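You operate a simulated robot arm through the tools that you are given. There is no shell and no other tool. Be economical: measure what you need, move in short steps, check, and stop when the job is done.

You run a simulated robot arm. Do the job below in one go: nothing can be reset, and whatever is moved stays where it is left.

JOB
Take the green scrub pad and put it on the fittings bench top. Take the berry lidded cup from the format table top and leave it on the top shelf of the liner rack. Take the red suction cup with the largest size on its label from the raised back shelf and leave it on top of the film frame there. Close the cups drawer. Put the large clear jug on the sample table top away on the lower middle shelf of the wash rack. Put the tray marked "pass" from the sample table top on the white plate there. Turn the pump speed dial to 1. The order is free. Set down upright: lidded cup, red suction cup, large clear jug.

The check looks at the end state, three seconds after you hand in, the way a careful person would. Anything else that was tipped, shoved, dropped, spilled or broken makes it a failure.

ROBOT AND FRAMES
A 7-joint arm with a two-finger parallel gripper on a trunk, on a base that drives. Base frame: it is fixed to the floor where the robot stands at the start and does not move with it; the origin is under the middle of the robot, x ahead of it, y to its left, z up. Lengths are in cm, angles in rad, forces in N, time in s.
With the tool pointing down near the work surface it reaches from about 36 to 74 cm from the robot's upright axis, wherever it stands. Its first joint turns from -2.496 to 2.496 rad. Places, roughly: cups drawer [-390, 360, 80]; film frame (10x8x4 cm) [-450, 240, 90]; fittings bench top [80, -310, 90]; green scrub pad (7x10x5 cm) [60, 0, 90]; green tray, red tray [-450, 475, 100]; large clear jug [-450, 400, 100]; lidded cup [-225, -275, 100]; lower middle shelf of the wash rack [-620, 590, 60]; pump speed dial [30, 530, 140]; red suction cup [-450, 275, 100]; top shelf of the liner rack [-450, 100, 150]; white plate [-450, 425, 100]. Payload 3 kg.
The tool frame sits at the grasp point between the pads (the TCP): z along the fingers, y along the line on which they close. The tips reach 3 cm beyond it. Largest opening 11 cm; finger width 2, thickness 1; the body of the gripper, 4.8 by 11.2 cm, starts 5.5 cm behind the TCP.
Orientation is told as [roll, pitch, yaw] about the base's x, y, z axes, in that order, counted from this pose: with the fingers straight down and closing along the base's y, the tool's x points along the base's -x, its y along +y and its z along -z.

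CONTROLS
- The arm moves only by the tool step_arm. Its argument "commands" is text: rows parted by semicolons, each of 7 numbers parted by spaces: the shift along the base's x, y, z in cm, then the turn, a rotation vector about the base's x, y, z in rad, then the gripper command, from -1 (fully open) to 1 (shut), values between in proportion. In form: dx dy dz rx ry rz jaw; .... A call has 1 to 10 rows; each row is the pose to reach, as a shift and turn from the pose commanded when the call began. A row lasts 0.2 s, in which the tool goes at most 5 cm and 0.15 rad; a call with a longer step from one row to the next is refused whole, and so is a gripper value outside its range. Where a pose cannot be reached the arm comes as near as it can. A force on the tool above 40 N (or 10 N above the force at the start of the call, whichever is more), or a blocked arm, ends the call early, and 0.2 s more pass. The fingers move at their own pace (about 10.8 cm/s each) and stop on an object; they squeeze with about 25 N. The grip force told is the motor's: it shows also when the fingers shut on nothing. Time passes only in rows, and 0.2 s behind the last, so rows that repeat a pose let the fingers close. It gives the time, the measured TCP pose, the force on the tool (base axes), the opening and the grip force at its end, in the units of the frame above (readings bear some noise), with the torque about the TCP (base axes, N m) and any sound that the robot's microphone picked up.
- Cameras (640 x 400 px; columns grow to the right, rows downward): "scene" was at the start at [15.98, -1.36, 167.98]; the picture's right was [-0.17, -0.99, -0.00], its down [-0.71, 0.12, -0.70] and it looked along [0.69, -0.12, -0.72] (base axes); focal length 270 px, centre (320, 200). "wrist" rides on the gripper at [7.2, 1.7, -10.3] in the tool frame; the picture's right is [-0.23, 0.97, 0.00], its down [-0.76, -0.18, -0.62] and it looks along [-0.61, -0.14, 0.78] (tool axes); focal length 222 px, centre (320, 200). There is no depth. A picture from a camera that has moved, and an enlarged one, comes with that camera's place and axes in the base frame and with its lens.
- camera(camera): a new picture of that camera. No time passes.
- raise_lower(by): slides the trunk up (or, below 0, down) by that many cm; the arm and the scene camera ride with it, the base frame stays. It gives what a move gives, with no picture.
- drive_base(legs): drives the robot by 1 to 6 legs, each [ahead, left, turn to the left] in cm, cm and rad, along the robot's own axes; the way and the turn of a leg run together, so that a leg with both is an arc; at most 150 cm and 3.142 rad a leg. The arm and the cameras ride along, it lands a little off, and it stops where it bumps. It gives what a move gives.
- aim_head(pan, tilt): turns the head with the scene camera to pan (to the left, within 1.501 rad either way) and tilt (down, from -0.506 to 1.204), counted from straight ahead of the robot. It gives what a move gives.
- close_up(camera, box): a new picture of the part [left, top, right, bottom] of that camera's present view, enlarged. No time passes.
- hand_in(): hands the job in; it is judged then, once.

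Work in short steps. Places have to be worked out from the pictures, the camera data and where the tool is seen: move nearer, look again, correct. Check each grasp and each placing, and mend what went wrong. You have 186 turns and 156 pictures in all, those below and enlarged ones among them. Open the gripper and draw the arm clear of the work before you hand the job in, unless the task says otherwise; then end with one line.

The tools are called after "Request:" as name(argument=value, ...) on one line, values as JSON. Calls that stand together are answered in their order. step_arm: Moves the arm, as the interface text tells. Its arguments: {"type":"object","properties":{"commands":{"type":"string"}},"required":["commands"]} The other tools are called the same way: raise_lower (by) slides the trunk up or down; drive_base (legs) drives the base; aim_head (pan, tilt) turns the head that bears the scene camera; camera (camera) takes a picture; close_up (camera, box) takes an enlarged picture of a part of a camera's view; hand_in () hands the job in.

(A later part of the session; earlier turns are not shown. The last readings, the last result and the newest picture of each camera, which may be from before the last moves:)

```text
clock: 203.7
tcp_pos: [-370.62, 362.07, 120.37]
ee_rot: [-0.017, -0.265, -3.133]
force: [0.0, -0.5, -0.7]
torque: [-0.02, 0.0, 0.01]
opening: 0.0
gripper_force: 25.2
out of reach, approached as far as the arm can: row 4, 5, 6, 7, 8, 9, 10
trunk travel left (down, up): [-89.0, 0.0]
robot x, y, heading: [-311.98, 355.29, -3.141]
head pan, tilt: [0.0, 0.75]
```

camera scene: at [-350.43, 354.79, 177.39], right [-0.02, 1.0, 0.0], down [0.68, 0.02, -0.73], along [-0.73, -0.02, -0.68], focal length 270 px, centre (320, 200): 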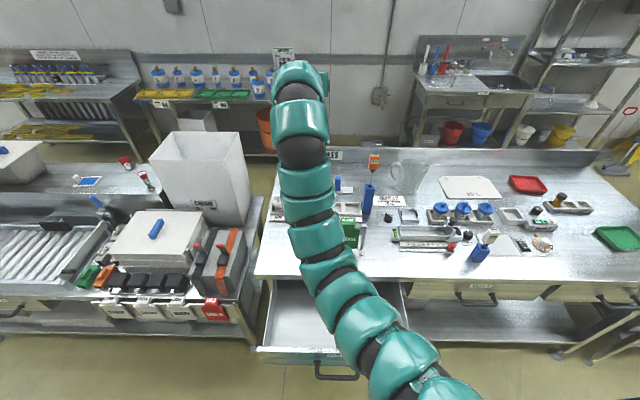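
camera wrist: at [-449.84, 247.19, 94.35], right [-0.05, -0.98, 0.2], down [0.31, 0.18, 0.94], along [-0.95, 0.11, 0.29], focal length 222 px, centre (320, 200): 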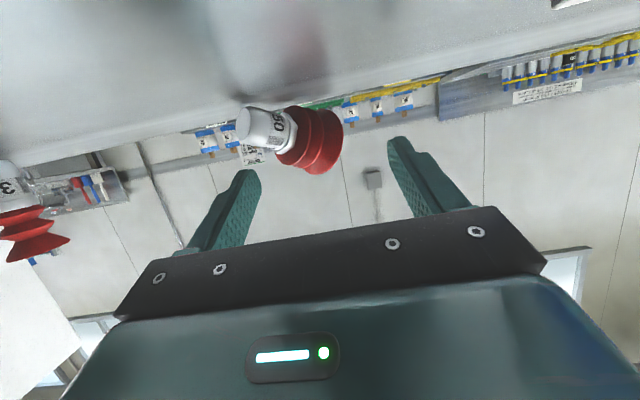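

I finish pointing down and lower the arm, then the trunk, staying 10 cm in front of the drawer.

Request:
step_arm(commands="0 -1 -4 0 -0.13 0 1; 0 -2 -8 0 -0.265 0 1; 0 -3 -12 0 -0.265 0 1; 0 -4 -16 0 -0.265 0 1")

Request:
raise_lower(by=-20)

Request:
camera(camera="wrist")

Request:
camera(camera="scene")

```text
clock: 204.7
tcp_pos: [-370.74, 358.43, 104.25]
ee_rot: [-0.013, -0.001, -3.136]
force: [-0.1, 0.8, -1.1]
torque: [-0.04, -0.04, -0.03]
opening: 0.0
gripper_force: 25.2
out of reach, approached as far as the arm can: row 1, 2, 3
trunk travel left (down, up): [-89.0, 0.0]
robot x, y, heading: [-312.19, 355.16, 3.139]
head pan, tilt: [0.0, 0.75]
```

```text
clock: 206.9
tcp_pos: [-370.59, 358.12, 84.32]
ee_rot: [-0.015, 0.001, -3.135]
force: [0.0, -0.2, -0.1]
torque: [-0.01, 0.01, -0.02]
opening: 0.0
gripper_force: 24.6
trunk travel left (down, up): [-69.0, 20.0]
robot x, y, heading: [-311.74, 355.32, -3.143]
head pan, tilt: [0.0, 0.75]
```

```text
85 pictures are left
camera wrist: at [-363.39, 356.31, 94.81], right [-0.22, -0.98, -0.01], down [-0.76, 0.16, 0.63], along [-0.61, 0.15, -0.78], focal length 222 px, centre (320, 200)
```

wrist: 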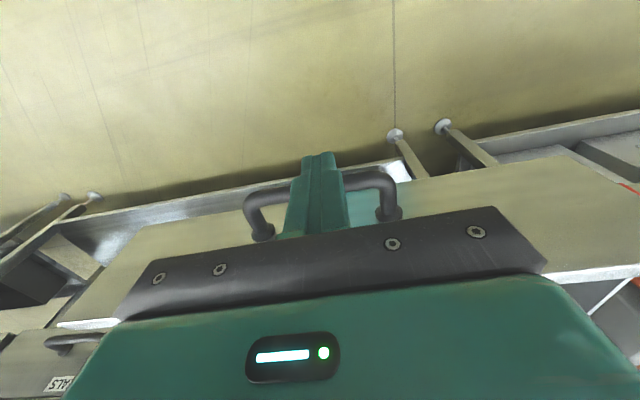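

```text
84 pictures are left
camera scene: at [-328.41, 355.4, 157.39], right [0.0, 1.0, 0.0], down [0.68, 0.0, -0.73], along [-0.73, 0.0, -0.68], focal length 270 px, centre (320, 200)
```

scene: 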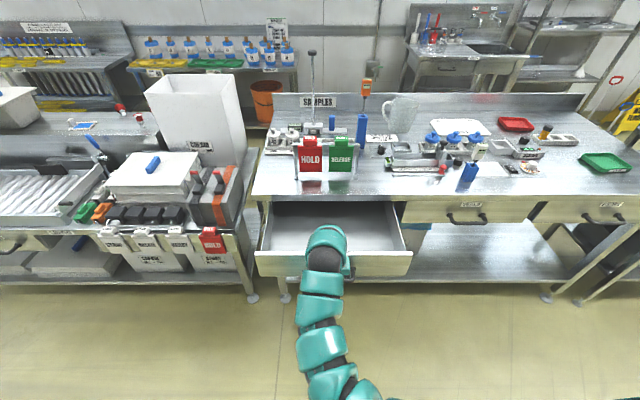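

The handle bar is at about [-378,358,74], panel behind it. I lower the trunk 9 cm so the closed fingers face the handle, then drive ahead gently.

Request:
raise_lower(by=-9)

Request:
drive_base(legs=[[12, 0, 0]])

Request:
camera(camera="scene")

```text
clock: 208.1
tcp_pos: [-370.61, 358.08, 75.52]
ee_rot: [-0.014, -0.001, -3.135]
force: [0.4, 0.2, -0.3]
torque: [-0.01, 0.0, 0.01]
opening: 0.0
gripper_force: 24.8
trunk travel left (down, up): [-60.0, 29.0]
robot x, y, heading: [-312.33, 355.47, -3.136]
head pan, tilt: [0.0, 0.75]
```

```text
clock: 209.4
tcp_pos: [-382.78, 358.0, 75.36]
ee_rot: [-0.015, 0.002, -3.133]
force: [0.0, 0.4, -0.2]
torque: [-0.02, 0.01, 0.0]
opening: 0.0
gripper_force: 25.7
trunk travel left (down, up): [-60.0, 29.0]
robot x, y, heading: [-324.33, 355.26, -3.142]
head pan, tilt: [0.0, 0.75]
```

```text
83 pictures are left
camera scene: at [-340.62, 355.37, 148.37], right [0.0, 1.0, 0.0], down [0.68, 0.0, -0.73], along [-0.73, 0.0, -0.68], focal length 270 px, centre (320, 200)
```

scene: 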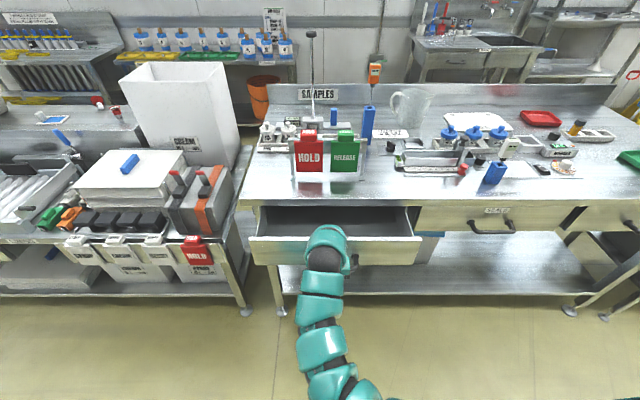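

The drawer is moving in. I push on by 10 cm more and check.

Request:
drive_base(legs=[[10, 0, 0]])

Request:
camera(camera="scene")

```text
clock: 210.5
tcp_pos: [-392.73, 357.94, 75.35]
ee_rot: [-0.015, 0.0, -3.133]
force: [0.1, 0.0, 0.5]
torque: [-0.01, -0.02, 0.01]
opening: 0.0
gripper_force: 25.4
trunk travel left (down, up): [-60.0, 29.0]
robot x, y, heading: [-334.36, 355.17, -3.147]
head pan, tilt: [0.0, 0.75]
```

```text
82 pictures are left
camera scene: at [-350.6, 355.36, 148.37], right [0.0, 1.0, 0.0], down [0.68, 0.0, -0.73], along [-0.73, 0.0, -0.68], focal length 270 px, centre (320, 200)
```

scene: 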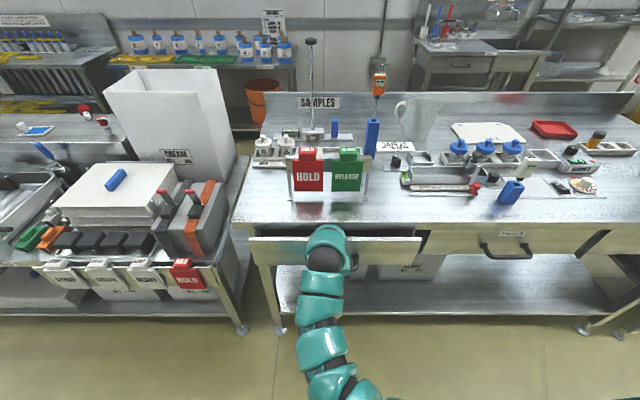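

Almost closed. I push a few centimetres further until resistance.

Request:
drive_base(legs=[[5, 0, 0]])

Request:
step_arm(commands="-1 0 0 0 0 0 1; -2 0 0 0 0 0 1; -3 0 0 0 0 0 1; -4 0 0 0 0 0 1")

Request:
camera(camera="scene")

```text
clock: 211.4
tcp_pos: [-397.82, 357.99, 75.37]
ee_rot: [-0.013, -0.002, -3.134]
force: [-0.5, -0.1, 0.6]
torque: [-0.02, -0.02, 0.0]
opening: 0.0
gripper_force: 24.9
trunk travel left (down, up): [-60.0, 29.0]
robot x, y, heading: [-339.22, 355.31, -3.139]
head pan, tilt: [0.0, 0.75]
```

```text
clock: 211.8
tcp_pos: [-397.7, 357.92, 75.52]
ee_rot: [-0.016, 0.012, -3.135]
force: [20.4, 2.2, 8.2]
torque: [-0.04, 0.77, -0.19]
opening: 0.0
gripper_force: 25.1
trunk travel left (down, up): [-60.0, 29.0]
robot x, y, heading: [-339.29, 355.45, -3.143]
head pan, tilt: [0.0, 0.75]
stopped in row 1: the force on the tool passed its limit at 48 N (the readings are from after the stop); the commanded pose is now the measured one
```

```text
81 pictures are left
camera scene: at [-355.07, 355.37, 148.46], right [0.0, 1.0, 0.0], down [0.68, 0.0, -0.73], along [-0.73, 0.0, -0.68], focal length 270 px, centre (320, 200)
```

scene: 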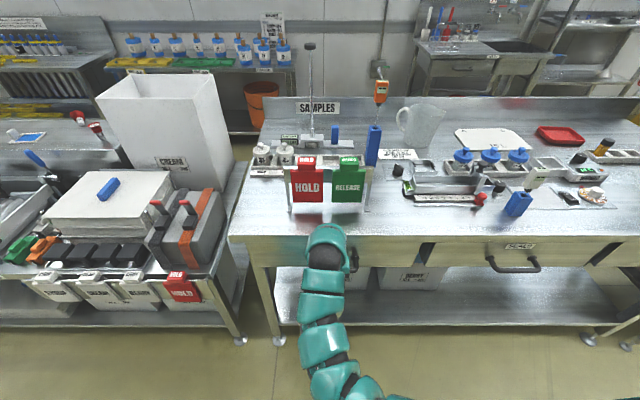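

The drawer stopped hard, flush with its neighbour. I back off, raise the trunk and move right to view the sample table's trays, plate and jug.

Request:
drive_base(legs=[[-20, 0, 0]])

Request:
raise_lower(by=29)

Request:
drive_base(legs=[[0, -80, 0]])

Request:
camera(camera="scene")

```text
clock: 213.4
tcp_pos: [-377.89, 357.96, 75.35]
ee_rot: [-0.017, 0.009, -3.131]
force: [0.3, -0.4, 0.0]
torque: [0.0, -0.02, 0.03]
opening: 0.01
gripper_force: 25.2
trunk travel left (down, up): [-60.0, 29.0]
robot x, y, heading: [-319.27, 355.28, -3.14]
head pan, tilt: [0.0, 0.75]
```

```text
clock: 216.3
tcp_pos: [-378.05, 357.86, 104.32]
ee_rot: [-0.016, 0.011, -3.13]
force: [0.7, 1.1, 0.5]
torque: [-0.01, -0.02, -0.01]
opening: 0.01
gripper_force: 25.3
trunk travel left (down, up): [-89.0, 0.0]
robot x, y, heading: [-318.66, 355.57, -3.142]
head pan, tilt: [0.0, 0.75]
```

```text
clock: 220.6
tcp_pos: [-378.36, 438.03, 104.39]
ee_rot: [-0.017, 0.009, -3.128]
force: [-0.7, 0.6, -0.5]
torque: [0.0, 0.01, 0.0]
opening: 0.01
gripper_force: 25.3
trunk travel left (down, up): [-89.0, 0.0]
robot x, y, heading: [-319.29, 435.77, -3.129]
head pan, tilt: [0.0, 0.75]
```

```text
80 pictures are left
camera scene: at [-335.73, 435.6, 177.39], right [-0.01, 1.0, 0.0], down [0.68, 0.0, -0.73], along [-0.73, -0.01, -0.68], focal length 270 px, centre (320, 200)
```

scene: 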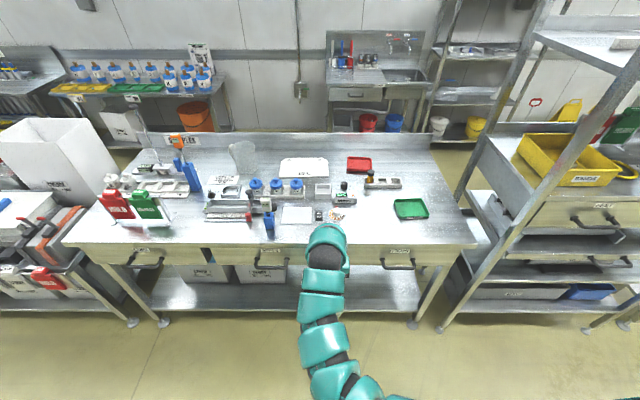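

Request:
close_up(camera="scene", box=[200, 130, 440, 250])

Request:
close_up(camera="scene", box=[270, 145, 390, 205])

```text
2.67 times, centred on (320, 190) of scene
camera zoom: at [-335.73, 435.6, 177.39], right [-0.01, 1.0, 0.0], down [0.68, 0.0, -0.73], along [-0.73, -0.01, -0.68], focal length 721 px, centre (320, 227)
```

zoom: 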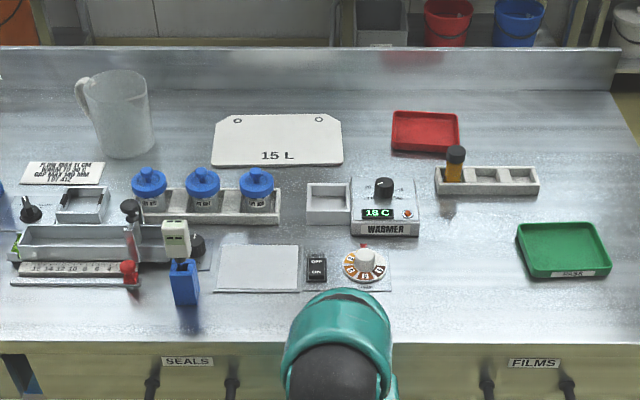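

```text
5.33 times, centred on (330, 175) of scene
camera zoom: at [-335.73, 435.6, 177.39], right [-0.01, 1.0, 0.0], down [0.68, 0.0, -0.73], along [-0.73, -0.01, -0.68], focal length 1442 px, centre (267, 333)
```

zoom: 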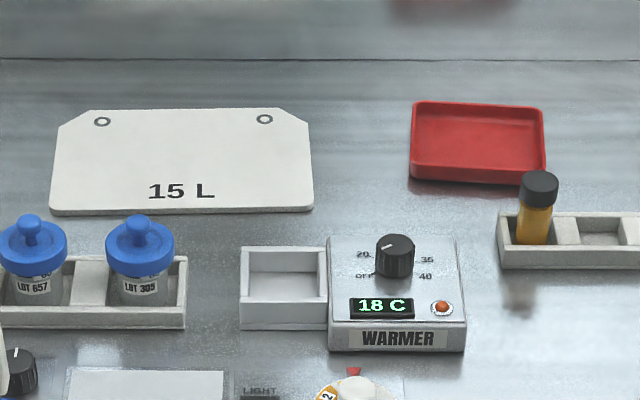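

I zoom on the green tray's label.

Request:
close_up(camera="scene", box=[386, 190, 436, 240])

```text
8.00 times, centred on (411, 215) of scene
camera zoom: at [-335.73, 435.6, 177.39], right [-0.01, 1.0, 0.0], down [0.68, 0.0, -0.73], along [-0.73, -0.01, -0.68], focal length 2163 px, centre (-408, 80)
```

zoom: 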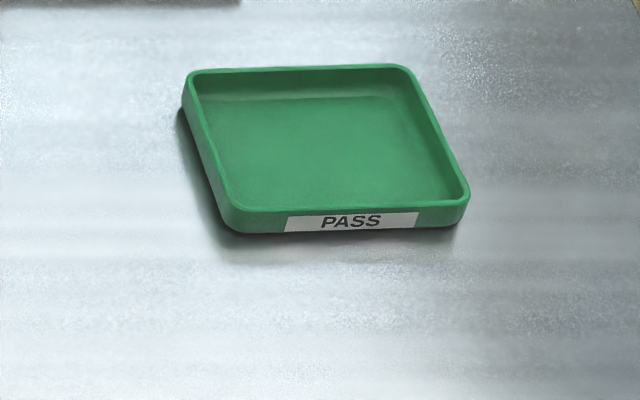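

The green tray is marked PASS, and the white plate is the "15 L" plate at about [-460,425]. All these are nearer from the west aisle, so I drive round the south end: first turn to -y and run down the aisle.

Request:
drive_base(legs=[[0, 0, 1.56], [0, -26, 0], [150, 0, 0], [80, 0, 0]])

```text
clock: 237.2
tcp_pos: [-350.83, 146.14, 104.38]
ee_rot: [-0.015, 0.01, -1.569]
force: [-0.4, -0.3, 0.7]
torque: [-0.01, -0.01, 0.01]
opening: 0.0
gripper_force: 24.6
trunk travel left (down, up): [-89.0, 0.0]
robot x, y, heading: [-347.68, 205.21, -1.575]
head pan, tilt: [0.0, 0.75]
```

Right on track at x=-347.7. I go on to y≈-120 and turn to face +y there.

Request:
drive_base(legs=[[150, 0, 0], [150, 0, 0], [25, 0, 0], [0, 0, -3.13]])

Request:
step_arm(commands="0 4 5 0 0 0 1; 0 8 10 0 0 0 1; 0 12 15 0 0 0 1; 0 16 20 0 0 0 1; 0 18 25 0 0 0 1; 0 18 30 0 0 0 1")

Request:
aim_head(pan=0.5, tilt=0.4)

Request:
camera(camera="scene")

```text
clock: 260.3
tcp_pos: [-348.26, -59.93, 104.24]
ee_rot: [-0.015, 0.01, 1.633]
force: [-0.2, 0.0, -0.5]
torque: [-0.03, 0.0, -0.02]
opening: 0.0
gripper_force: 25.1
trunk travel left (down, up): [-89.0, 0.0]
robot x, y, heading: [-347.76, -118.55, 1.626]
head pan, tilt: [0.0, 0.75]
```

```text
refused: row 1 steps farther than a row can; nothing moved
```

```text
clock: 261.2
tcp_pos: [-348.31, -59.85, 104.19]
ee_rot: [-0.016, 0.01, 1.633]
force: [0.4, 1.2, -0.7]
torque: [0.0, -0.02, 0.03]
opening: 0.01
gripper_force: 25.0
trunk travel left (down, up): [-89.0, 0.0]
robot x, y, heading: [-347.65, -118.83, 1.625]
head pan, tilt: [0.499, 0.4]
```

```text
76 pictures are left
camera scene: at [-353.0, -102.99, 180.49], right [0.85, 0.53, 0.0], down [0.2, -0.33, -0.92], along [-0.48, 0.78, -0.39], focal length 270 px, centre (320, 200)
```

scene: 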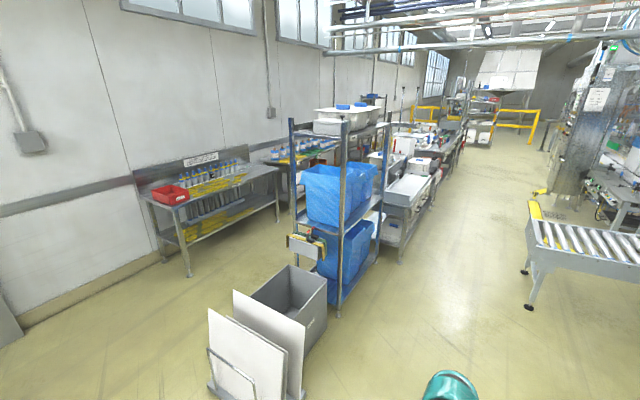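

The west aisle (x about -475 to -585) looks clear. I raise the arm, slide left to x≈-528 in the open floor, then drive up the aisle to y≈150.

Request:
step_arm(commands="0 3 3.5 0 0 0 1; 0 6 7 0 0 0 1; 0 9 10.5 0 0 0 1; 0 12 14 0 0 0 1; 0 15 17.5 0 0 0 1; 0 17 21 0 0 0 1; 0 18 25 0 0 0 1; 0 18 29 0 0 0 1")

Request:
drive_base(legs=[[0, 0, -0.055], [0, 150, 0], [0, 28, 0], [130, 0, 0]])

Request:
aim_head(pan=0.0, tilt=0.6)

Request:
camera(camera="scene")

```text
clock: 263.1
tcp_pos: [-348.48, -42.0, 133.37]
ee_rot: [-0.014, 0.013, 1.633]
force: [-0.5, -0.5, -0.3]
torque: [0.02, -0.02, 0.02]
opening: 0.0
gripper_force: 25.1
out of reach, approached as far as the arm can: row 2, 3
trunk travel left (down, up): [-89.0, 0.0]
robot x, y, heading: [-347.96, -118.71, 1.627]
head pan, tilt: [0.499, 0.4]
```

```text
clock: 278.6
tcp_pos: [-522.83, 86.91, 133.14]
ee_rot: [-0.015, 0.009, 1.576]
force: [-0.7, -0.2, -0.1]
torque: [-0.02, 0.0, 0.01]
opening: 0.0
gripper_force: 24.6
trunk travel left (down, up): [-89.0, 0.0]
robot x, y, heading: [-526.47, 9.76, 1.568]
head pan, tilt: [0.499, 0.4]
```

```text
clock: 279.5
tcp_pos: [-522.78, 86.86, 133.09]
ee_rot: [-0.016, 0.009, 1.58]
force: [0.5, -0.3, 0.0]
torque: [-0.02, -0.01, 0.02]
opening: 0.02
gripper_force: 24.8
trunk travel left (down, up): [-89.0, 0.0]
robot x, y, heading: [-526.4, 9.96, 1.573]
head pan, tilt: [0.0, 0.6]
```

```text
75 pictures are left
camera scene: at [-526.49, 26.84, 178.68], right [1.0, 0.0, 0.0], down [0.0, -0.56, -0.83], along [0.0, 0.83, -0.56], focal length 270 px, centre (320, 200)
```

scene: 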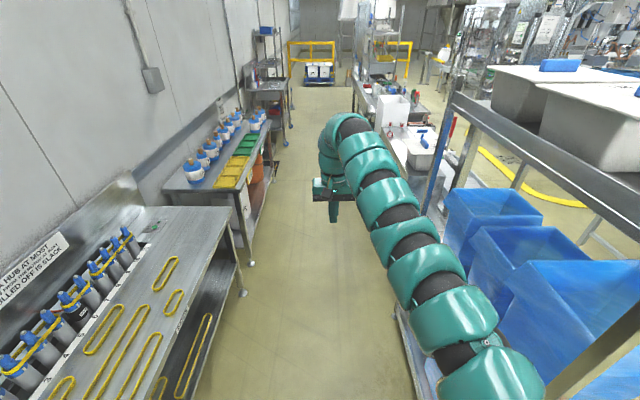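

The west aisle is clear and about 1 m wide. I drive on to y≈252 and turn right to face the film shelf from behind.

Request:
drive_base(legs=[[150, 0, 0], [92, 0, 0], [0, 0, -1.57]])

Request:
aim_head(pan=0.0, tilt=0.85)

Request:
camera(camera="scene")

Request:
camera(camera="wrist")

```text
clock: 295.2
tcp_pos: [-450.12, 249.82, 133.17]
ee_rot: [-0.015, 0.009, 0.014]
force: [-0.5, 0.3, -0.7]
torque: [0.01, 0.02, 0.0]
opening: 0.01
gripper_force: 24.8
trunk travel left (down, up): [-89.0, 0.0]
robot x, y, heading: [-527.06, 253.18, 0.008]
head pan, tilt: [0.0, 0.6]
```

```text
clock: 296.0
tcp_pos: [-450.08, 250.01, 133.22]
ee_rot: [-0.015, 0.01, 0.015]
force: [-0.7, 0.3, 0.3]
torque: [-0.01, 0.0, -0.05]
opening: 0.0
gripper_force: 24.7
trunk travel left (down, up): [-89.0, 0.0]
robot x, y, heading: [-526.96, 253.01, 0.007]
head pan, tilt: [0.0, 0.85]
```

```text
74 pictures are left
camera scene: at [-511.19, 253.25, 176.59], right [0.01, -1.0, 0.0], down [-0.75, 0.0, -0.66], along [0.66, 0.0, -0.75], focal length 270 px, centre (320, 200)
```

scene: 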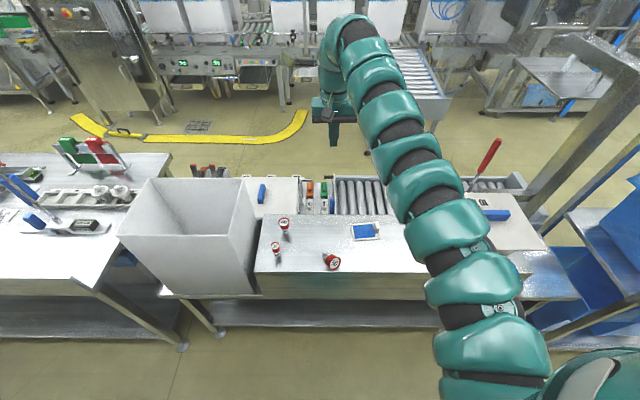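

```text
73 pictures are left
camera wrist: at [-457.28, 251.71, 143.67], right [0.21, 0.98, -0.02], down [0.77, -0.16, 0.62], along [0.6, -0.15, -0.79], focal length 222 px, centre (320, 200)
```

wrist: 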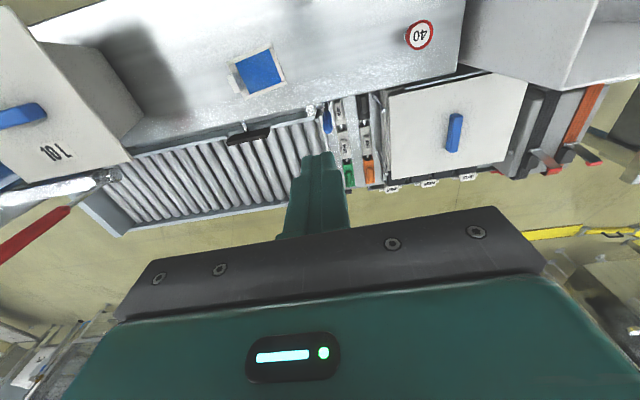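

Request:
close_up(camera="scene", box=[250, 190, 410, 290])

```text
4.00 times, centred on (330, 240) of scene
camera zoom: at [-511.19, 253.25, 176.59], right [0.01, -1.0, 0.0], down [-0.75, 0.0, -0.66], along [0.66, 0.0, -0.75], focal length 1082 px, centre (280, 40)
```

zoom: 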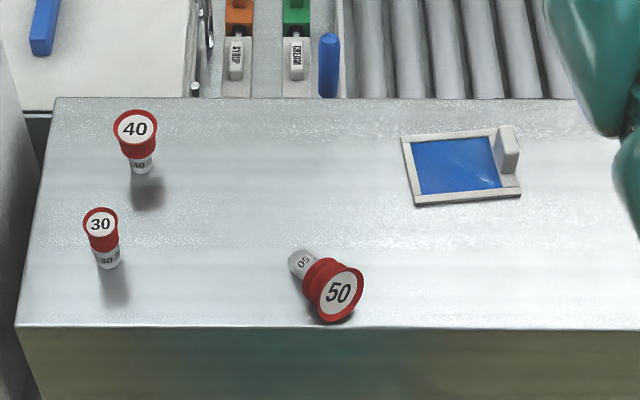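

Now I see it well: cup "50" lies with base at about [-463.4,251.5] and rim at [-467.1,248.3], by the back edge (x≈-469). I'll grip it from the rim side with a nearly horizontal tool along its axis, then swing the tool down, which stands it upright. I position the base at about (-528,195), heading 0.71.

Request:
drive_base(legs=[[0, 0, 0.706], [-40, -44, 0]])

Request:
step_arm(commands="0 0 2 0.098 -0.113 0 0.2; 0 0 4 0.196 -0.227 0 0.2; 0 0 6 0.294 -0.34 0 0.2; 0 0 8 0.39 -0.454 0 0.2; 0 0 10 0.49 -0.567 0 0.2; 0 0 12 0.588 -0.68 0 0.2; 0 0 14 0.686 -0.794 0 0.2; 0 0 16 0.784 -0.907 0 0.2; 0 0 16 0.882 -1.02 0 0.2; 0 0 16 0.947 -1.096 0 0.2")

```text
clock: 301.3
tcp_pos: [-467.74, 241.16, 133.15]
ee_rot: [-0.016, 0.01, 0.724]
force: [0.2, -0.2, 1.1]
torque: [0.0, -0.01, 0.0]
opening: 0.0
gripper_force: 24.8
trunk travel left (down, up): [-89.0, 0.0]
robot x, y, heading: [-527.95, 193.62, 0.718]
head pan, tilt: [0.0, 0.85]
```

```text
clock: 303.5
tcp_pos: [-467.63, 241.11, 149.4]
ee_rot: [-0.081, -1.442, 0.778]
force: [-0.1, -0.1, 0.2]
torque: [0.01, 0.04, 0.01]
opening: 4.4
gripper_force: 0.1
trunk travel left (down, up): [-89.0, 0.0]
robot x, y, heading: [-528.25, 193.63, 0.713]
head pan, tilt: [0.0, 0.85]
```

Tool is nearly horizontal. I adjust the base so the tool is about 10 cm short of the rim along the cup axis, then lower the trunk and look.

Request:
drive_base(legs=[[-5, 5, 0]])

Request:
raise_lower(by=-40)

Request:
raise_lower(by=-8)

Request:
camera(camera="wrist")

Request:
camera(camera="scene")

```text
clock: 304.5
tcp_pos: [-475.0, 241.75, 149.36]
ee_rot: [-0.093, -1.439, 0.791]
force: [0.3, 0.9, 0.2]
torque: [0.0, 0.0, -0.02]
opening: 4.4
gripper_force: 0.0
trunk travel left (down, up): [-89.0, 0.0]
robot x, y, heading: [-535.42, 194.16, 0.717]
head pan, tilt: [0.0, 0.85]
```

```text
clock: 308.3
tcp_pos: [-474.8, 241.85, 109.25]
ee_rot: [-0.084, -1.44, 0.782]
force: [0.3, 0.0, 0.4]
torque: [-0.01, 0.04, 0.0]
opening: 4.39
gripper_force: 0.0
trunk travel left (down, up): [-49.0, 40.0]
robot x, y, heading: [-534.91, 194.22, 0.713]
head pan, tilt: [0.0, 0.85]
```

```text
clock: 309.5
tcp_pos: [-474.83, 241.63, 101.2]
ee_rot: [-0.083, -1.438, 0.782]
force: [-0.7, 0.1, 0.3]
torque: [0.04, 0.04, -0.01]
opening: 4.42
gripper_force: 0.1
trunk travel left (down, up): [-41.0, 48.0]
robot x, y, heading: [-535.34, 194.1, 0.721]
head pan, tilt: [0.0, 0.85]
```

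```text
71 pictures are left
camera wrist: at [-484.42, 235.75, 95.47], right [-0.61, 0.77, 0.21], down [-0.29, -0.46, 0.84], along [0.74, 0.45, 0.5], focal length 222 px, centre (320, 200)
```

wrist: 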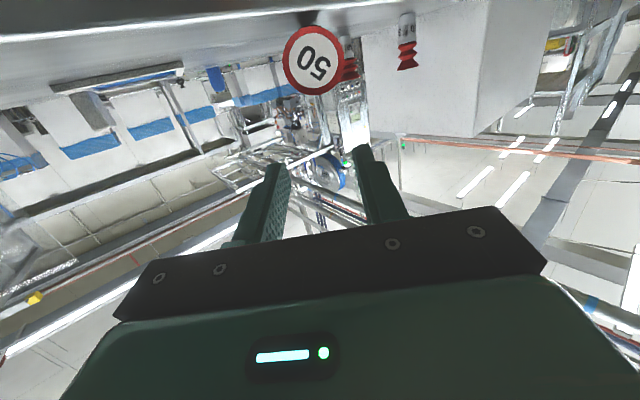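

```text
70 pictures are left
camera scene: at [-523.29, 204.44, 128.59], right [0.66, -0.75, 0.0], down [-0.57, -0.49, -0.66], along [0.5, 0.43, -0.75], focal length 270 px, centre (320, 200)
```

scene: 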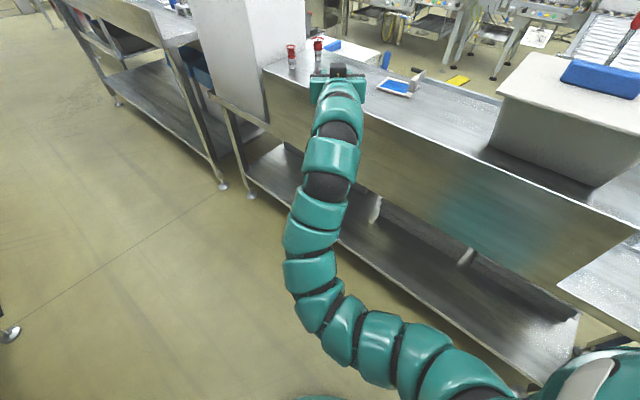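

The rim faces the camera squarely at about [-468,248.3,94.8]. I open to 8 cm, shift 0.6 left and lower 6 cm, then check the alignment.

Request:
step_arm(commands="-0.4 0.45 -2 0 0 0 -0.45; -0.4 0.45 -4.2 0 0 0 -0.45; -0.4 0.45 -6.2 0 0 0 -0.45; -0.4 0.45 -6.2 0 0 0 -0.45")

Request:
camera(camera="wrist")

```text
clock: 310.5
tcp_pos: [-475.17, 242.16, 94.95]
ee_rot: [-0.082, -1.438, 0.78]
force: [-0.2, -0.1, 0.1]
torque: [0.03, -0.02, 0.02]
opening: 7.97
gripper_force: 0.0
trunk travel left (down, up): [-41.0, 48.0]
robot x, y, heading: [-535.21, 193.76, 0.714]
head pan, tilt: [0.0, 0.85]
```

```text
69 pictures are left
camera wrist: at [-484.8, 236.26, 89.24], right [-0.61, 0.77, 0.21], down [-0.29, -0.46, 0.84], along [0.74, 0.45, 0.5], focal length 222 px, centre (320, 200)
```

wrist: 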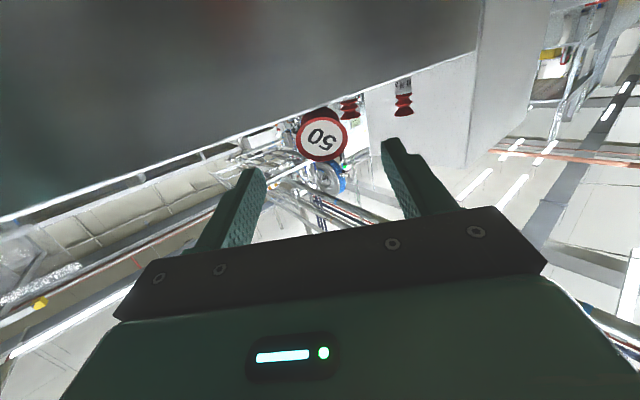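

Alignment is good: rim at [-467.6,248.5,94.8], tool at z 95. I move forward 10.7 cm level along the cup axis.

Request:
step_arm(commands="2.6 2.3 0 0 0 0 -0.45; 5.2 4.6 0 0 0 0 -0.45; 7.2 6.3 0 0 0 0 -0.45; 8 7 0 0 0 0 -0.45; 8 7 0 0 0 0 -0.45")

Request:
camera(camera="wrist")

```text
clock: 311.7
tcp_pos: [-467.18, 249.22, 95.04]
ee_rot: [-0.081, -1.44, 0.778]
force: [0.8, 0.8, -0.7]
torque: [0.0, 0.0, 0.0]
opening: 7.97
gripper_force: 0.0
trunk travel left (down, up): [-41.0, 48.0]
robot x, y, heading: [-535.5, 194.02, 0.712]
head pan, tilt: [0.0, 0.85]
```

```text
68 pictures are left
camera wrist: at [-476.73, 243.23, 89.26], right [-0.6, 0.77, 0.21], down [-0.29, -0.46, 0.84], along [0.74, 0.45, 0.5], focal length 222 px, centre (320, 200)
```

wrist: 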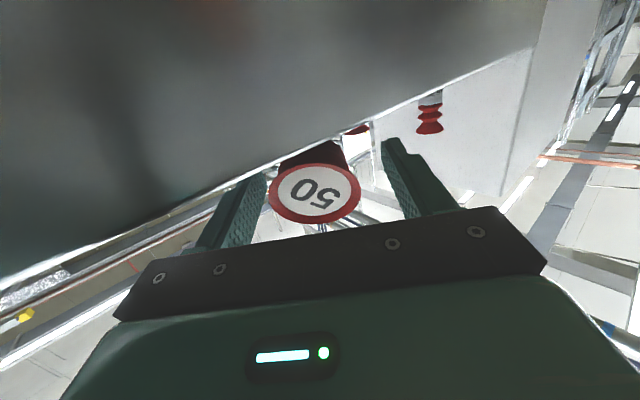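

The rim is right between the pads. I advance 0.6 cm more and close.

Request:
step_arm(commands="0.45 0.4 0 0 0 0 -0.45; 0.45 0.4 0 0 0 0 0.2; 0.45 0.4 0 0 0 0 1; 0.45 0.4 0 0 0 0 1; 0.45 0.4 0 0 0 0 1")

Request:
camera(camera="wrist")

```text
clock: 312.9
tcp_pos: [-466.75, 249.57, 94.95]
ee_rot: [-0.082, -1.439, 0.781]
force: [0.2, 0.2, 0.1]
torque: [0.0, 0.0, 0.01]
opening: 4.69
gripper_force: 25.4
trunk travel left (down, up): [-41.0, 48.0]
robot x, y, heading: [-535.56, 194.42, 0.713]
head pan, tilt: [0.0, 0.85]
```

```text
67 pictures are left
camera wrist: at [-476.34, 243.6, 89.25], right [-0.61, 0.77, 0.21], down [-0.29, -0.46, 0.84], along [0.74, 0.45, 0.5], focal length 222 px, centre (320, 200)
```

wrist: 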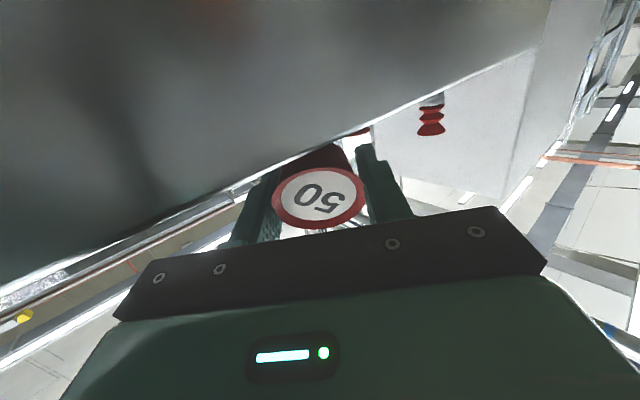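

Gripped at 4.7 cm. I lift 20 cm with the trunk and check the cup is held.

Request:
raise_lower(by=20)

Request:
camera(camera="wrist")

```text
clock: 315.1
tcp_pos: [-466.89, 249.59, 114.87]
ee_rot: [-0.083, -1.438, 0.781]
force: [0.1, -0.1, -0.3]
torque: [-0.01, -0.02, 0.02]
opening: 4.71
gripper_force: 24.8
trunk travel left (down, up): [-61.0, 28.0]
robot x, y, heading: [-535.39, 193.9, 0.718]
head pan, tilt: [0.0, 0.85]
```

```text
66 pictures are left
camera wrist: at [-476.32, 243.6, 109.24], right [-0.61, 0.77, 0.21], down [-0.29, -0.46, 0.84], along [0.74, 0.45, 0.5], focal length 222 px, centre (320, 200)
```

wrist: 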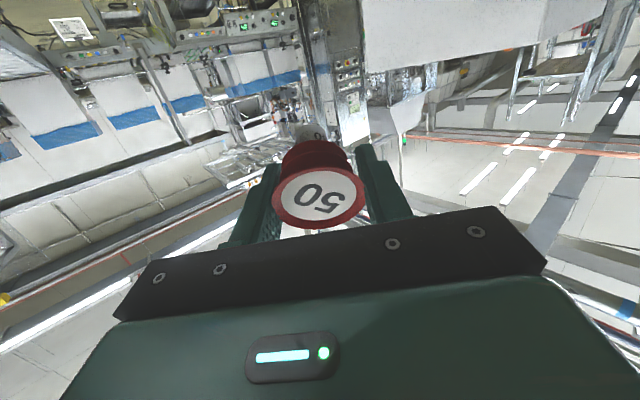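

Held firmly. I now swing the tool to point down (drawing it toward me, off the reach limit), which brings the cup upright.

Request:
step_arm(commands="-1 -0.9 0 -0.095 0.11 0 1; -2 -1.8 0 -0.19 0.219 0 1; -3 -2.7 0 -0.284 0.329 0 1; -4 -3.6 0 -0.379 0.438 0 1; -5 -4.5 -1.5 -0.474 0.548 0 1; -6 -5.4 -3 -0.568 0.658 0 1; -7 -6.3 -4.5 -0.663 0.767 0 1; -8 -7.2 -6 -0.758 0.877 0 1; -9 -8.1 -7 -0.852 0.986 0 1; -10 -9 -8 -0.947 1.096 0 1")

Request:
camera(camera="wrist")

```text
clock: 317.2
tcp_pos: [-476.67, 240.47, 107.18]
ee_rot: [-0.014, 0.01, 0.722]
force: [0.4, -0.5, -1.0]
torque: [0.01, -0.01, 0.0]
opening: 4.69
gripper_force: 24.4
trunk travel left (down, up): [-61.0, 28.0]
robot x, y, heading: [-535.09, 193.85, 0.713]
head pan, tilt: [0.0, 0.85]
```

```text
65 pictures are left
camera wrist: at [-483.27, 237.21, 117.55], right [-0.47, 0.88, -0.02], down [0.69, 0.38, 0.62], along [0.55, 0.28, -0.79], focal length 222 px, centre (320, 200)
```

wrist: 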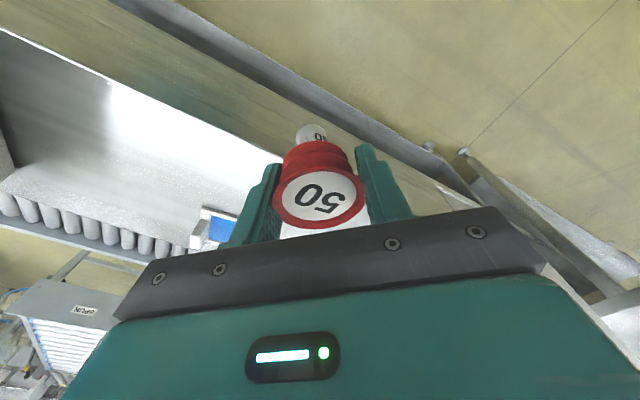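

The cup hangs base-down; I zoom in to judge its residual tilt.

Request:
close_up(camera="wrist", box=[260, 110, 380, 245])

Request:
close_up(camera="scene", box=[270, 60, 430, 160])

```text
2.96 times, centred on (320, 178) of wrist
camera zoom: at [-483.27, 237.21, 117.55], right [-0.47, 0.88, -0.02], down [0.69, 0.38, 0.62], along [0.55, 0.28, -0.79], focal length 658 px, centre (320, 267)
```

zoom: 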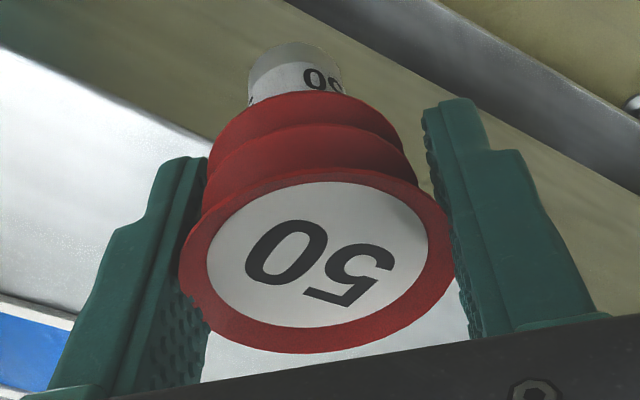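

```text
4.00 times, centred on (350, 110) of scene
camera zoom: at [-523.27, 204.48, 148.58], right [0.66, -0.76, 0.0], down [-0.57, -0.49, -0.66], along [0.5, 0.43, -0.75], focal length 1082 px, centre (200, 560)
```

zoom: 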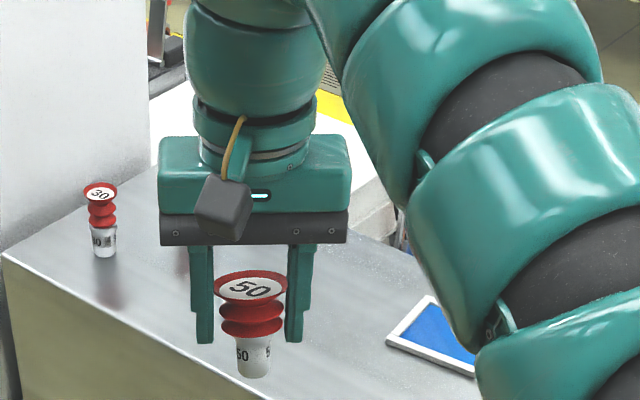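

The rim tilts about 0.18 rad (base toward me). I correct that with a slight forward tilt, then drive so the tool comes over the film frame (film centre about [-453.2,237.5]).

Request:
step_arm(commands="0 0 1 0.06 -0.068 0 1; 0 0 1 0.118 -0.136 0 1; 0 0 1 0.118 -0.136 0 1")

Request:
drive_base(legs=[[16.5, -20, 0]])

Request:
camera(camera="wrist")

Request:
close_up(camera="scene", box=[240, 60, 400, 160])

```text
clock: 318.1
tcp_pos: [-476.74, 240.58, 108.0]
ee_rot: [-0.017, -0.169, 0.721]
force: [0.7, 0.2, 0.0]
torque: [-0.01, 0.0, 0.02]
opening: 4.7
gripper_force: 24.7
trunk travel left (down, up): [-61.0, 28.0]
robot x, y, heading: [-535.37, 194.23, 0.717]
head pan, tilt: [0.0, 0.85]
```

```text
clock: 319.9
tcp_pos: [-451.14, 236.35, 107.97]
ee_rot: [-0.015, -0.169, 0.723]
force: [1.1, 0.3, -0.4]
torque: [0.02, 0.0, 0.02]
opening: 4.68
gripper_force: 25.4
trunk travel left (down, up): [-61.0, 28.0]
robot x, y, heading: [-509.62, 190.09, 0.718]
head pan, tilt: [0.0, 0.85]
```

```text
62 pictures are left
camera wrist: at [-459.07, 231.89, 116.97], right [-0.47, 0.88, 0.02], down [0.59, 0.3, 0.75], along [0.65, 0.37, -0.67], focal length 222 px, centre (320, 200)
```

wrist: 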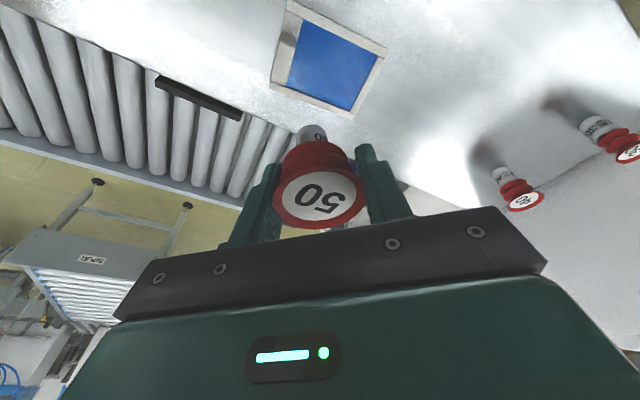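

```text
4.00 times, centred on (320, 110) of scene
camera zoom: at [-497.69, 200.23, 148.57], right [0.66, -0.75, 0.0], down [-0.57, -0.49, -0.66], along [0.5, 0.43, -0.75], focal length 1082 px, centre (320, 560)
```

zoom: 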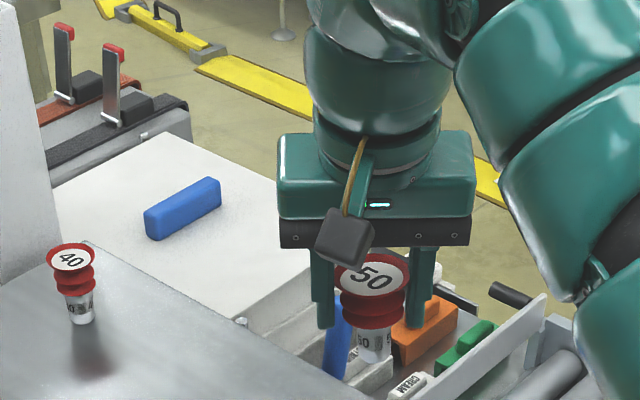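

The cup is upright now; film centre measured at [-453.4,236.8]. I shift over it and lower to TCP z 100.5.

Request:
step_arm(commands="-2.3 0.7 0 0 0 0 1; -2.3 0.7 -3 0 0 0 1; -2.3 0.7 -6 0 0 0 1; -2.3 0.7 -7.5 0 0 0 1; -2.3 0.7 -7.5 0 0 0 1")

Request:
camera(camera="wrist")

Request:
close_up(camera="scene", box=[260, 90, 380, 165])

```text
clock: 321.1
tcp_pos: [-453.58, 237.12, 100.44]
ee_rot: [-0.016, -0.171, 0.723]
force: [-0.4, 0.6, -1.4]
torque: [0.01, -0.02, -0.02]
opening: 4.69
gripper_force: 24.7
trunk travel left (down, up): [-61.0, 28.0]
robot x, y, heading: [-509.75, 190.09, 0.711]
head pan, tilt: [0.0, 0.85]
```

```text
60 pictures are left
camera wrist: at [-461.49, 232.59, 109.46], right [-0.47, 0.88, 0.02], down [0.59, 0.3, 0.75], along [0.65, 0.37, -0.66], focal length 222 px, centre (320, 200)
```

wrist: 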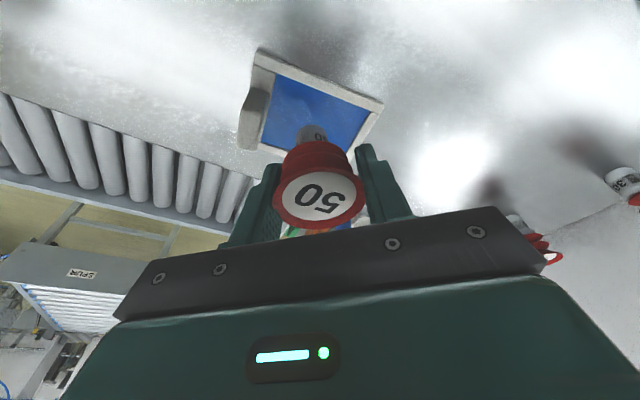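

```text
5.33 times, centred on (320, 128) of scene
camera zoom: at [-497.81, 200.25, 148.59], right [0.66, -0.75, 0.0], down [-0.57, -0.49, -0.66], along [0.5, 0.43, -0.75], focal length 1442 px, centre (320, 587)
```

zoom: 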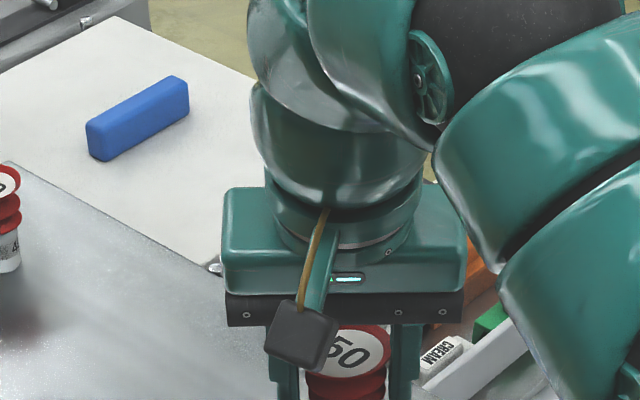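

The base is over the film's middle. I lower in small steps, feeling for contact.

Request:
step_arm(commands="0 0 -0.5 0 0 0 1; 0 0 -1 0 0 0 1; 0 0 -1.4 0 0 0 1")

Request:
camera(camera="wrist")

```text
clock: 321.9
tcp_pos: [-453.59, 237.21, 98.98]
ee_rot: [-0.015, -0.17, 0.722]
force: [0.3, -0.2, -1.4]
torque: [-0.01, -0.01, -0.01]
opening: 4.69
gripper_force: 24.8
trunk travel left (down, up): [-61.0, 28.0]
robot x, y, heading: [-509.96, 189.5, 0.715]
head pan, tilt: [0.0, 0.85]
```

```text
58 pictures are left
camera wrist: at [-461.45, 232.58, 108.03], right [-0.47, 0.88, 0.02], down [0.59, 0.3, 0.75], along [0.65, 0.37, -0.67], focal length 222 px, centre (320, 200)
```

wrist: 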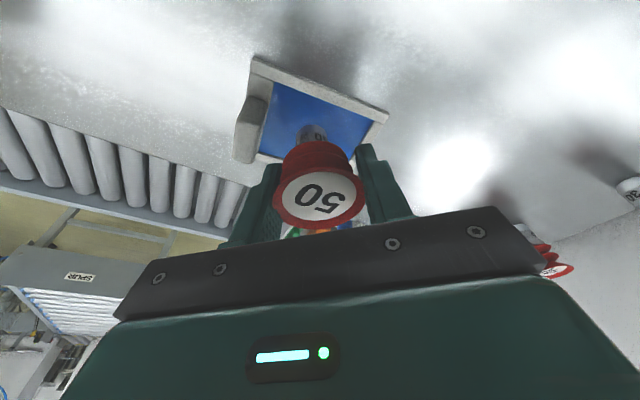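

Request:
step_arm(commands="0 0 -0.3 0 0 0 1; 0 0 -0.6 0 0 0 1; 0 0 -0.6 0 0 0 1")

Request:
close_up(camera="wrist", box=[220, 40, 420, 240])

```text
clock: 322.7
tcp_pos: [-453.65, 237.14, 98.45]
ee_rot: [-0.017, -0.169, 0.723]
force: [0.8, 0.6, 0.0]
torque: [-0.05, 0.01, -0.02]
opening: 4.71
gripper_force: 25.4
trunk travel left (down, up): [-61.0, 28.0]
robot x, y, heading: [-509.8, 189.6, 0.716]
head pan, tilt: [0.0, 0.85]
```

```text
2.00 times, centred on (320, 140) of wrist
camera zoom: at [-461.48, 232.6, 107.44], right [-0.47, 0.88, 0.02], down [0.59, 0.3, 0.75], along [0.65, 0.37, -0.67], focal length 444 px, centre (320, 320)
```

zoom: 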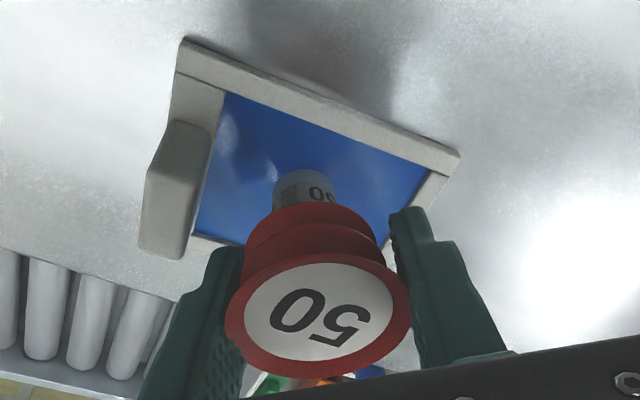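

Very near the film; I go on in 0.2–0.3 cm steps.

Request:
step_arm(commands="0 0 -0.25 0 0 0 1; 0 0 -0.5 0 0 0 1")

Request:
step_arm(commands="0 0 -0.25 0 0 0 1; 0 0 -0.4 0 0 0 1")

Request:
close_up(camera="wrist", box=[220, 40, 420, 240])

```text
clock: 323.3
tcp_pos: [-453.58, 237.05, 97.94]
ee_rot: [-0.019, -0.173, 0.722]
force: [0.4, -0.2, -0.1]
torque: [-0.01, 0.02, 0.02]
opening: 4.68
gripper_force: 24.7
trunk travel left (down, up): [-61.0, 28.0]
robot x, y, heading: [-509.68, 190.06, 0.717]
head pan, tilt: [0.0, 0.85]
```

```text
clock: 323.9
tcp_pos: [-453.51, 237.01, 97.65]
ee_rot: [-0.017, -0.171, 0.723]
force: [-1.5, -0.3, 1.1]
torque: [0.0, 0.01, 0.02]
opening: 4.69
gripper_force: 24.7
trunk travel left (down, up): [-61.0, 28.0]
robot x, y, heading: [-510.08, 189.89, 0.711]
head pan, tilt: [0.0, 0.85]
```

```text
2.00 times, centred on (320, 140) of wrist
camera zoom: at [-461.47, 232.59, 106.62], right [-0.47, 0.88, 0.02], down [0.59, 0.3, 0.75], along [0.65, 0.37, -0.66], focal length 444 px, centre (320, 320)
```

zoom: 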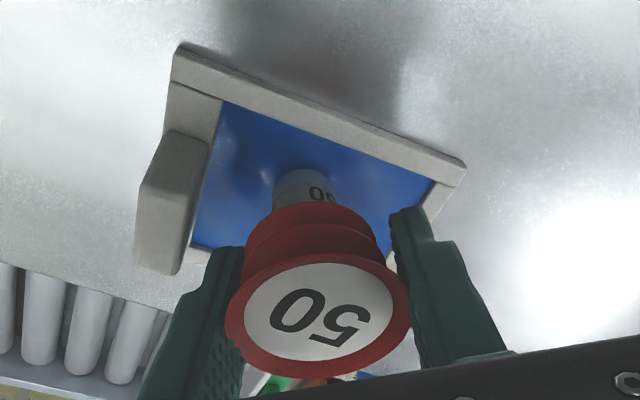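

Request:
step_arm(commands="0 0 -0.2 0 0 0 1; 0 0 -0.2 0 0 0 1")

Request:
step_arm(commands="0 0 -0.2 0 0 0 1; 0 0 -0.2 0 0 0 1")

```text
clock: 324.5
tcp_pos: [-453.65, 237.08, 97.5]
ee_rot: [-0.016, -0.174, 0.723]
force: [2.9, 2.3, 15.6]
torque: [0.12, -0.07, 0.0]
opening: 4.69
gripper_force: 25.4
trunk travel left (down, up): [-61.0, 28.0]
robot x, y, heading: [-509.61, 190.12, 0.712]
head pan, tilt: [0.0, 0.85]
```

```text
clock: 325.1
tcp_pos: [-453.67, 237.0, 97.39]
ee_rot: [-0.015, -0.174, 0.722]
force: [3.0, -0.2, 33.6]
torque: [0.13, -0.08, 0.04]
opening: 4.72
gripper_force: 25.2
trunk travel left (down, up): [-61.0, 28.0]
robot x, y, heading: [-509.85, 189.84, 0.713]
head pan, tilt: [0.0, 0.85]
```

Firm contact. I relieve the press a little and open slightly, then look.

Request:
step_arm(commands="0 0 0.2 0 0 0 1; 0 0 0.3 0 0 0 0.1; 0 0 0.3 0 0 0 -0.2; 0 0 0.3 0 0 0 -0.2")

Request:
close_up(camera="wrist", box=[220, 40, 420, 240])

```text
clock: 326.1
tcp_pos: [-453.63, 237.1, 97.55]
ee_rot: [-0.015, -0.167, 0.722]
force: [0.2, 0.5, 0.0]
torque: [0.02, 0.0, 0.01]
opening: 6.6
gripper_force: 0.0
trunk travel left (down, up): [-61.0, 28.0]
robot x, y, heading: [-509.94, 189.44, 0.716]
head pan, tilt: [0.0, 0.85]
```

```text
2.00 times, centred on (320, 140) of wrist
camera zoom: at [-461.48, 232.61, 106.48], right [-0.47, 0.88, 0.02], down [0.59, 0.3, 0.75], along [0.65, 0.37, -0.67], focal length 444 px, centre (320, 320)
```

zoom: 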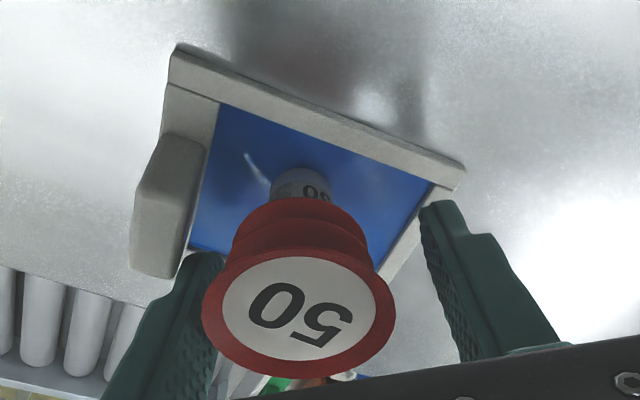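

It stands upright on the film. I open a bit more and lift straight up.

Request:
step_arm(commands="0 0 0 0 0 0 -0.35; 0 0 1.5 0 0 0 -0.35; 0 0 4 0 0 0 -0.35; 0 0 8 0 0 0 -0.35; 0 0 12 0 0 0 -0.35")

Request:
raise_lower(by=28)

Request:
camera(camera="wrist")

```text
clock: 327.3
tcp_pos: [-453.58, 236.98, 109.64]
ee_rot: [-0.017, -0.172, 0.724]
force: [-0.4, -0.2, 0.2]
torque: [0.0, 0.0, -0.01]
opening: 7.42
gripper_force: 0.0
trunk travel left (down, up): [-61.0, 28.0]
robot x, y, heading: [-509.53, 189.72, 0.719]
head pan, tilt: [0.0, 0.85]
```

```text
clock: 330.1
tcp_pos: [-453.51, 236.92, 137.47]
ee_rot: [-0.016, -0.17, 0.723]
force: [-0.8, -0.2, -0.1]
torque: [0.01, 0.01, 0.01]
opening: 7.41
gripper_force: 0.1
trunk travel left (down, up): [-89.0, 0.0]
robot x, y, heading: [-509.83, 189.64, 0.715]
head pan, tilt: [0.0, 0.85]
```

```text
54 pictures are left
camera wrist: at [-461.5, 232.47, 146.52], right [-0.47, 0.88, 0.02], down [0.59, 0.3, 0.75], along [0.65, 0.37, -0.67], focal length 222 px, centre (320, 200)
```

wrist: 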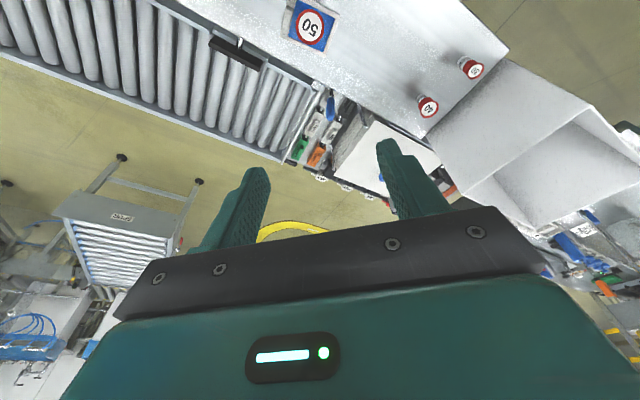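

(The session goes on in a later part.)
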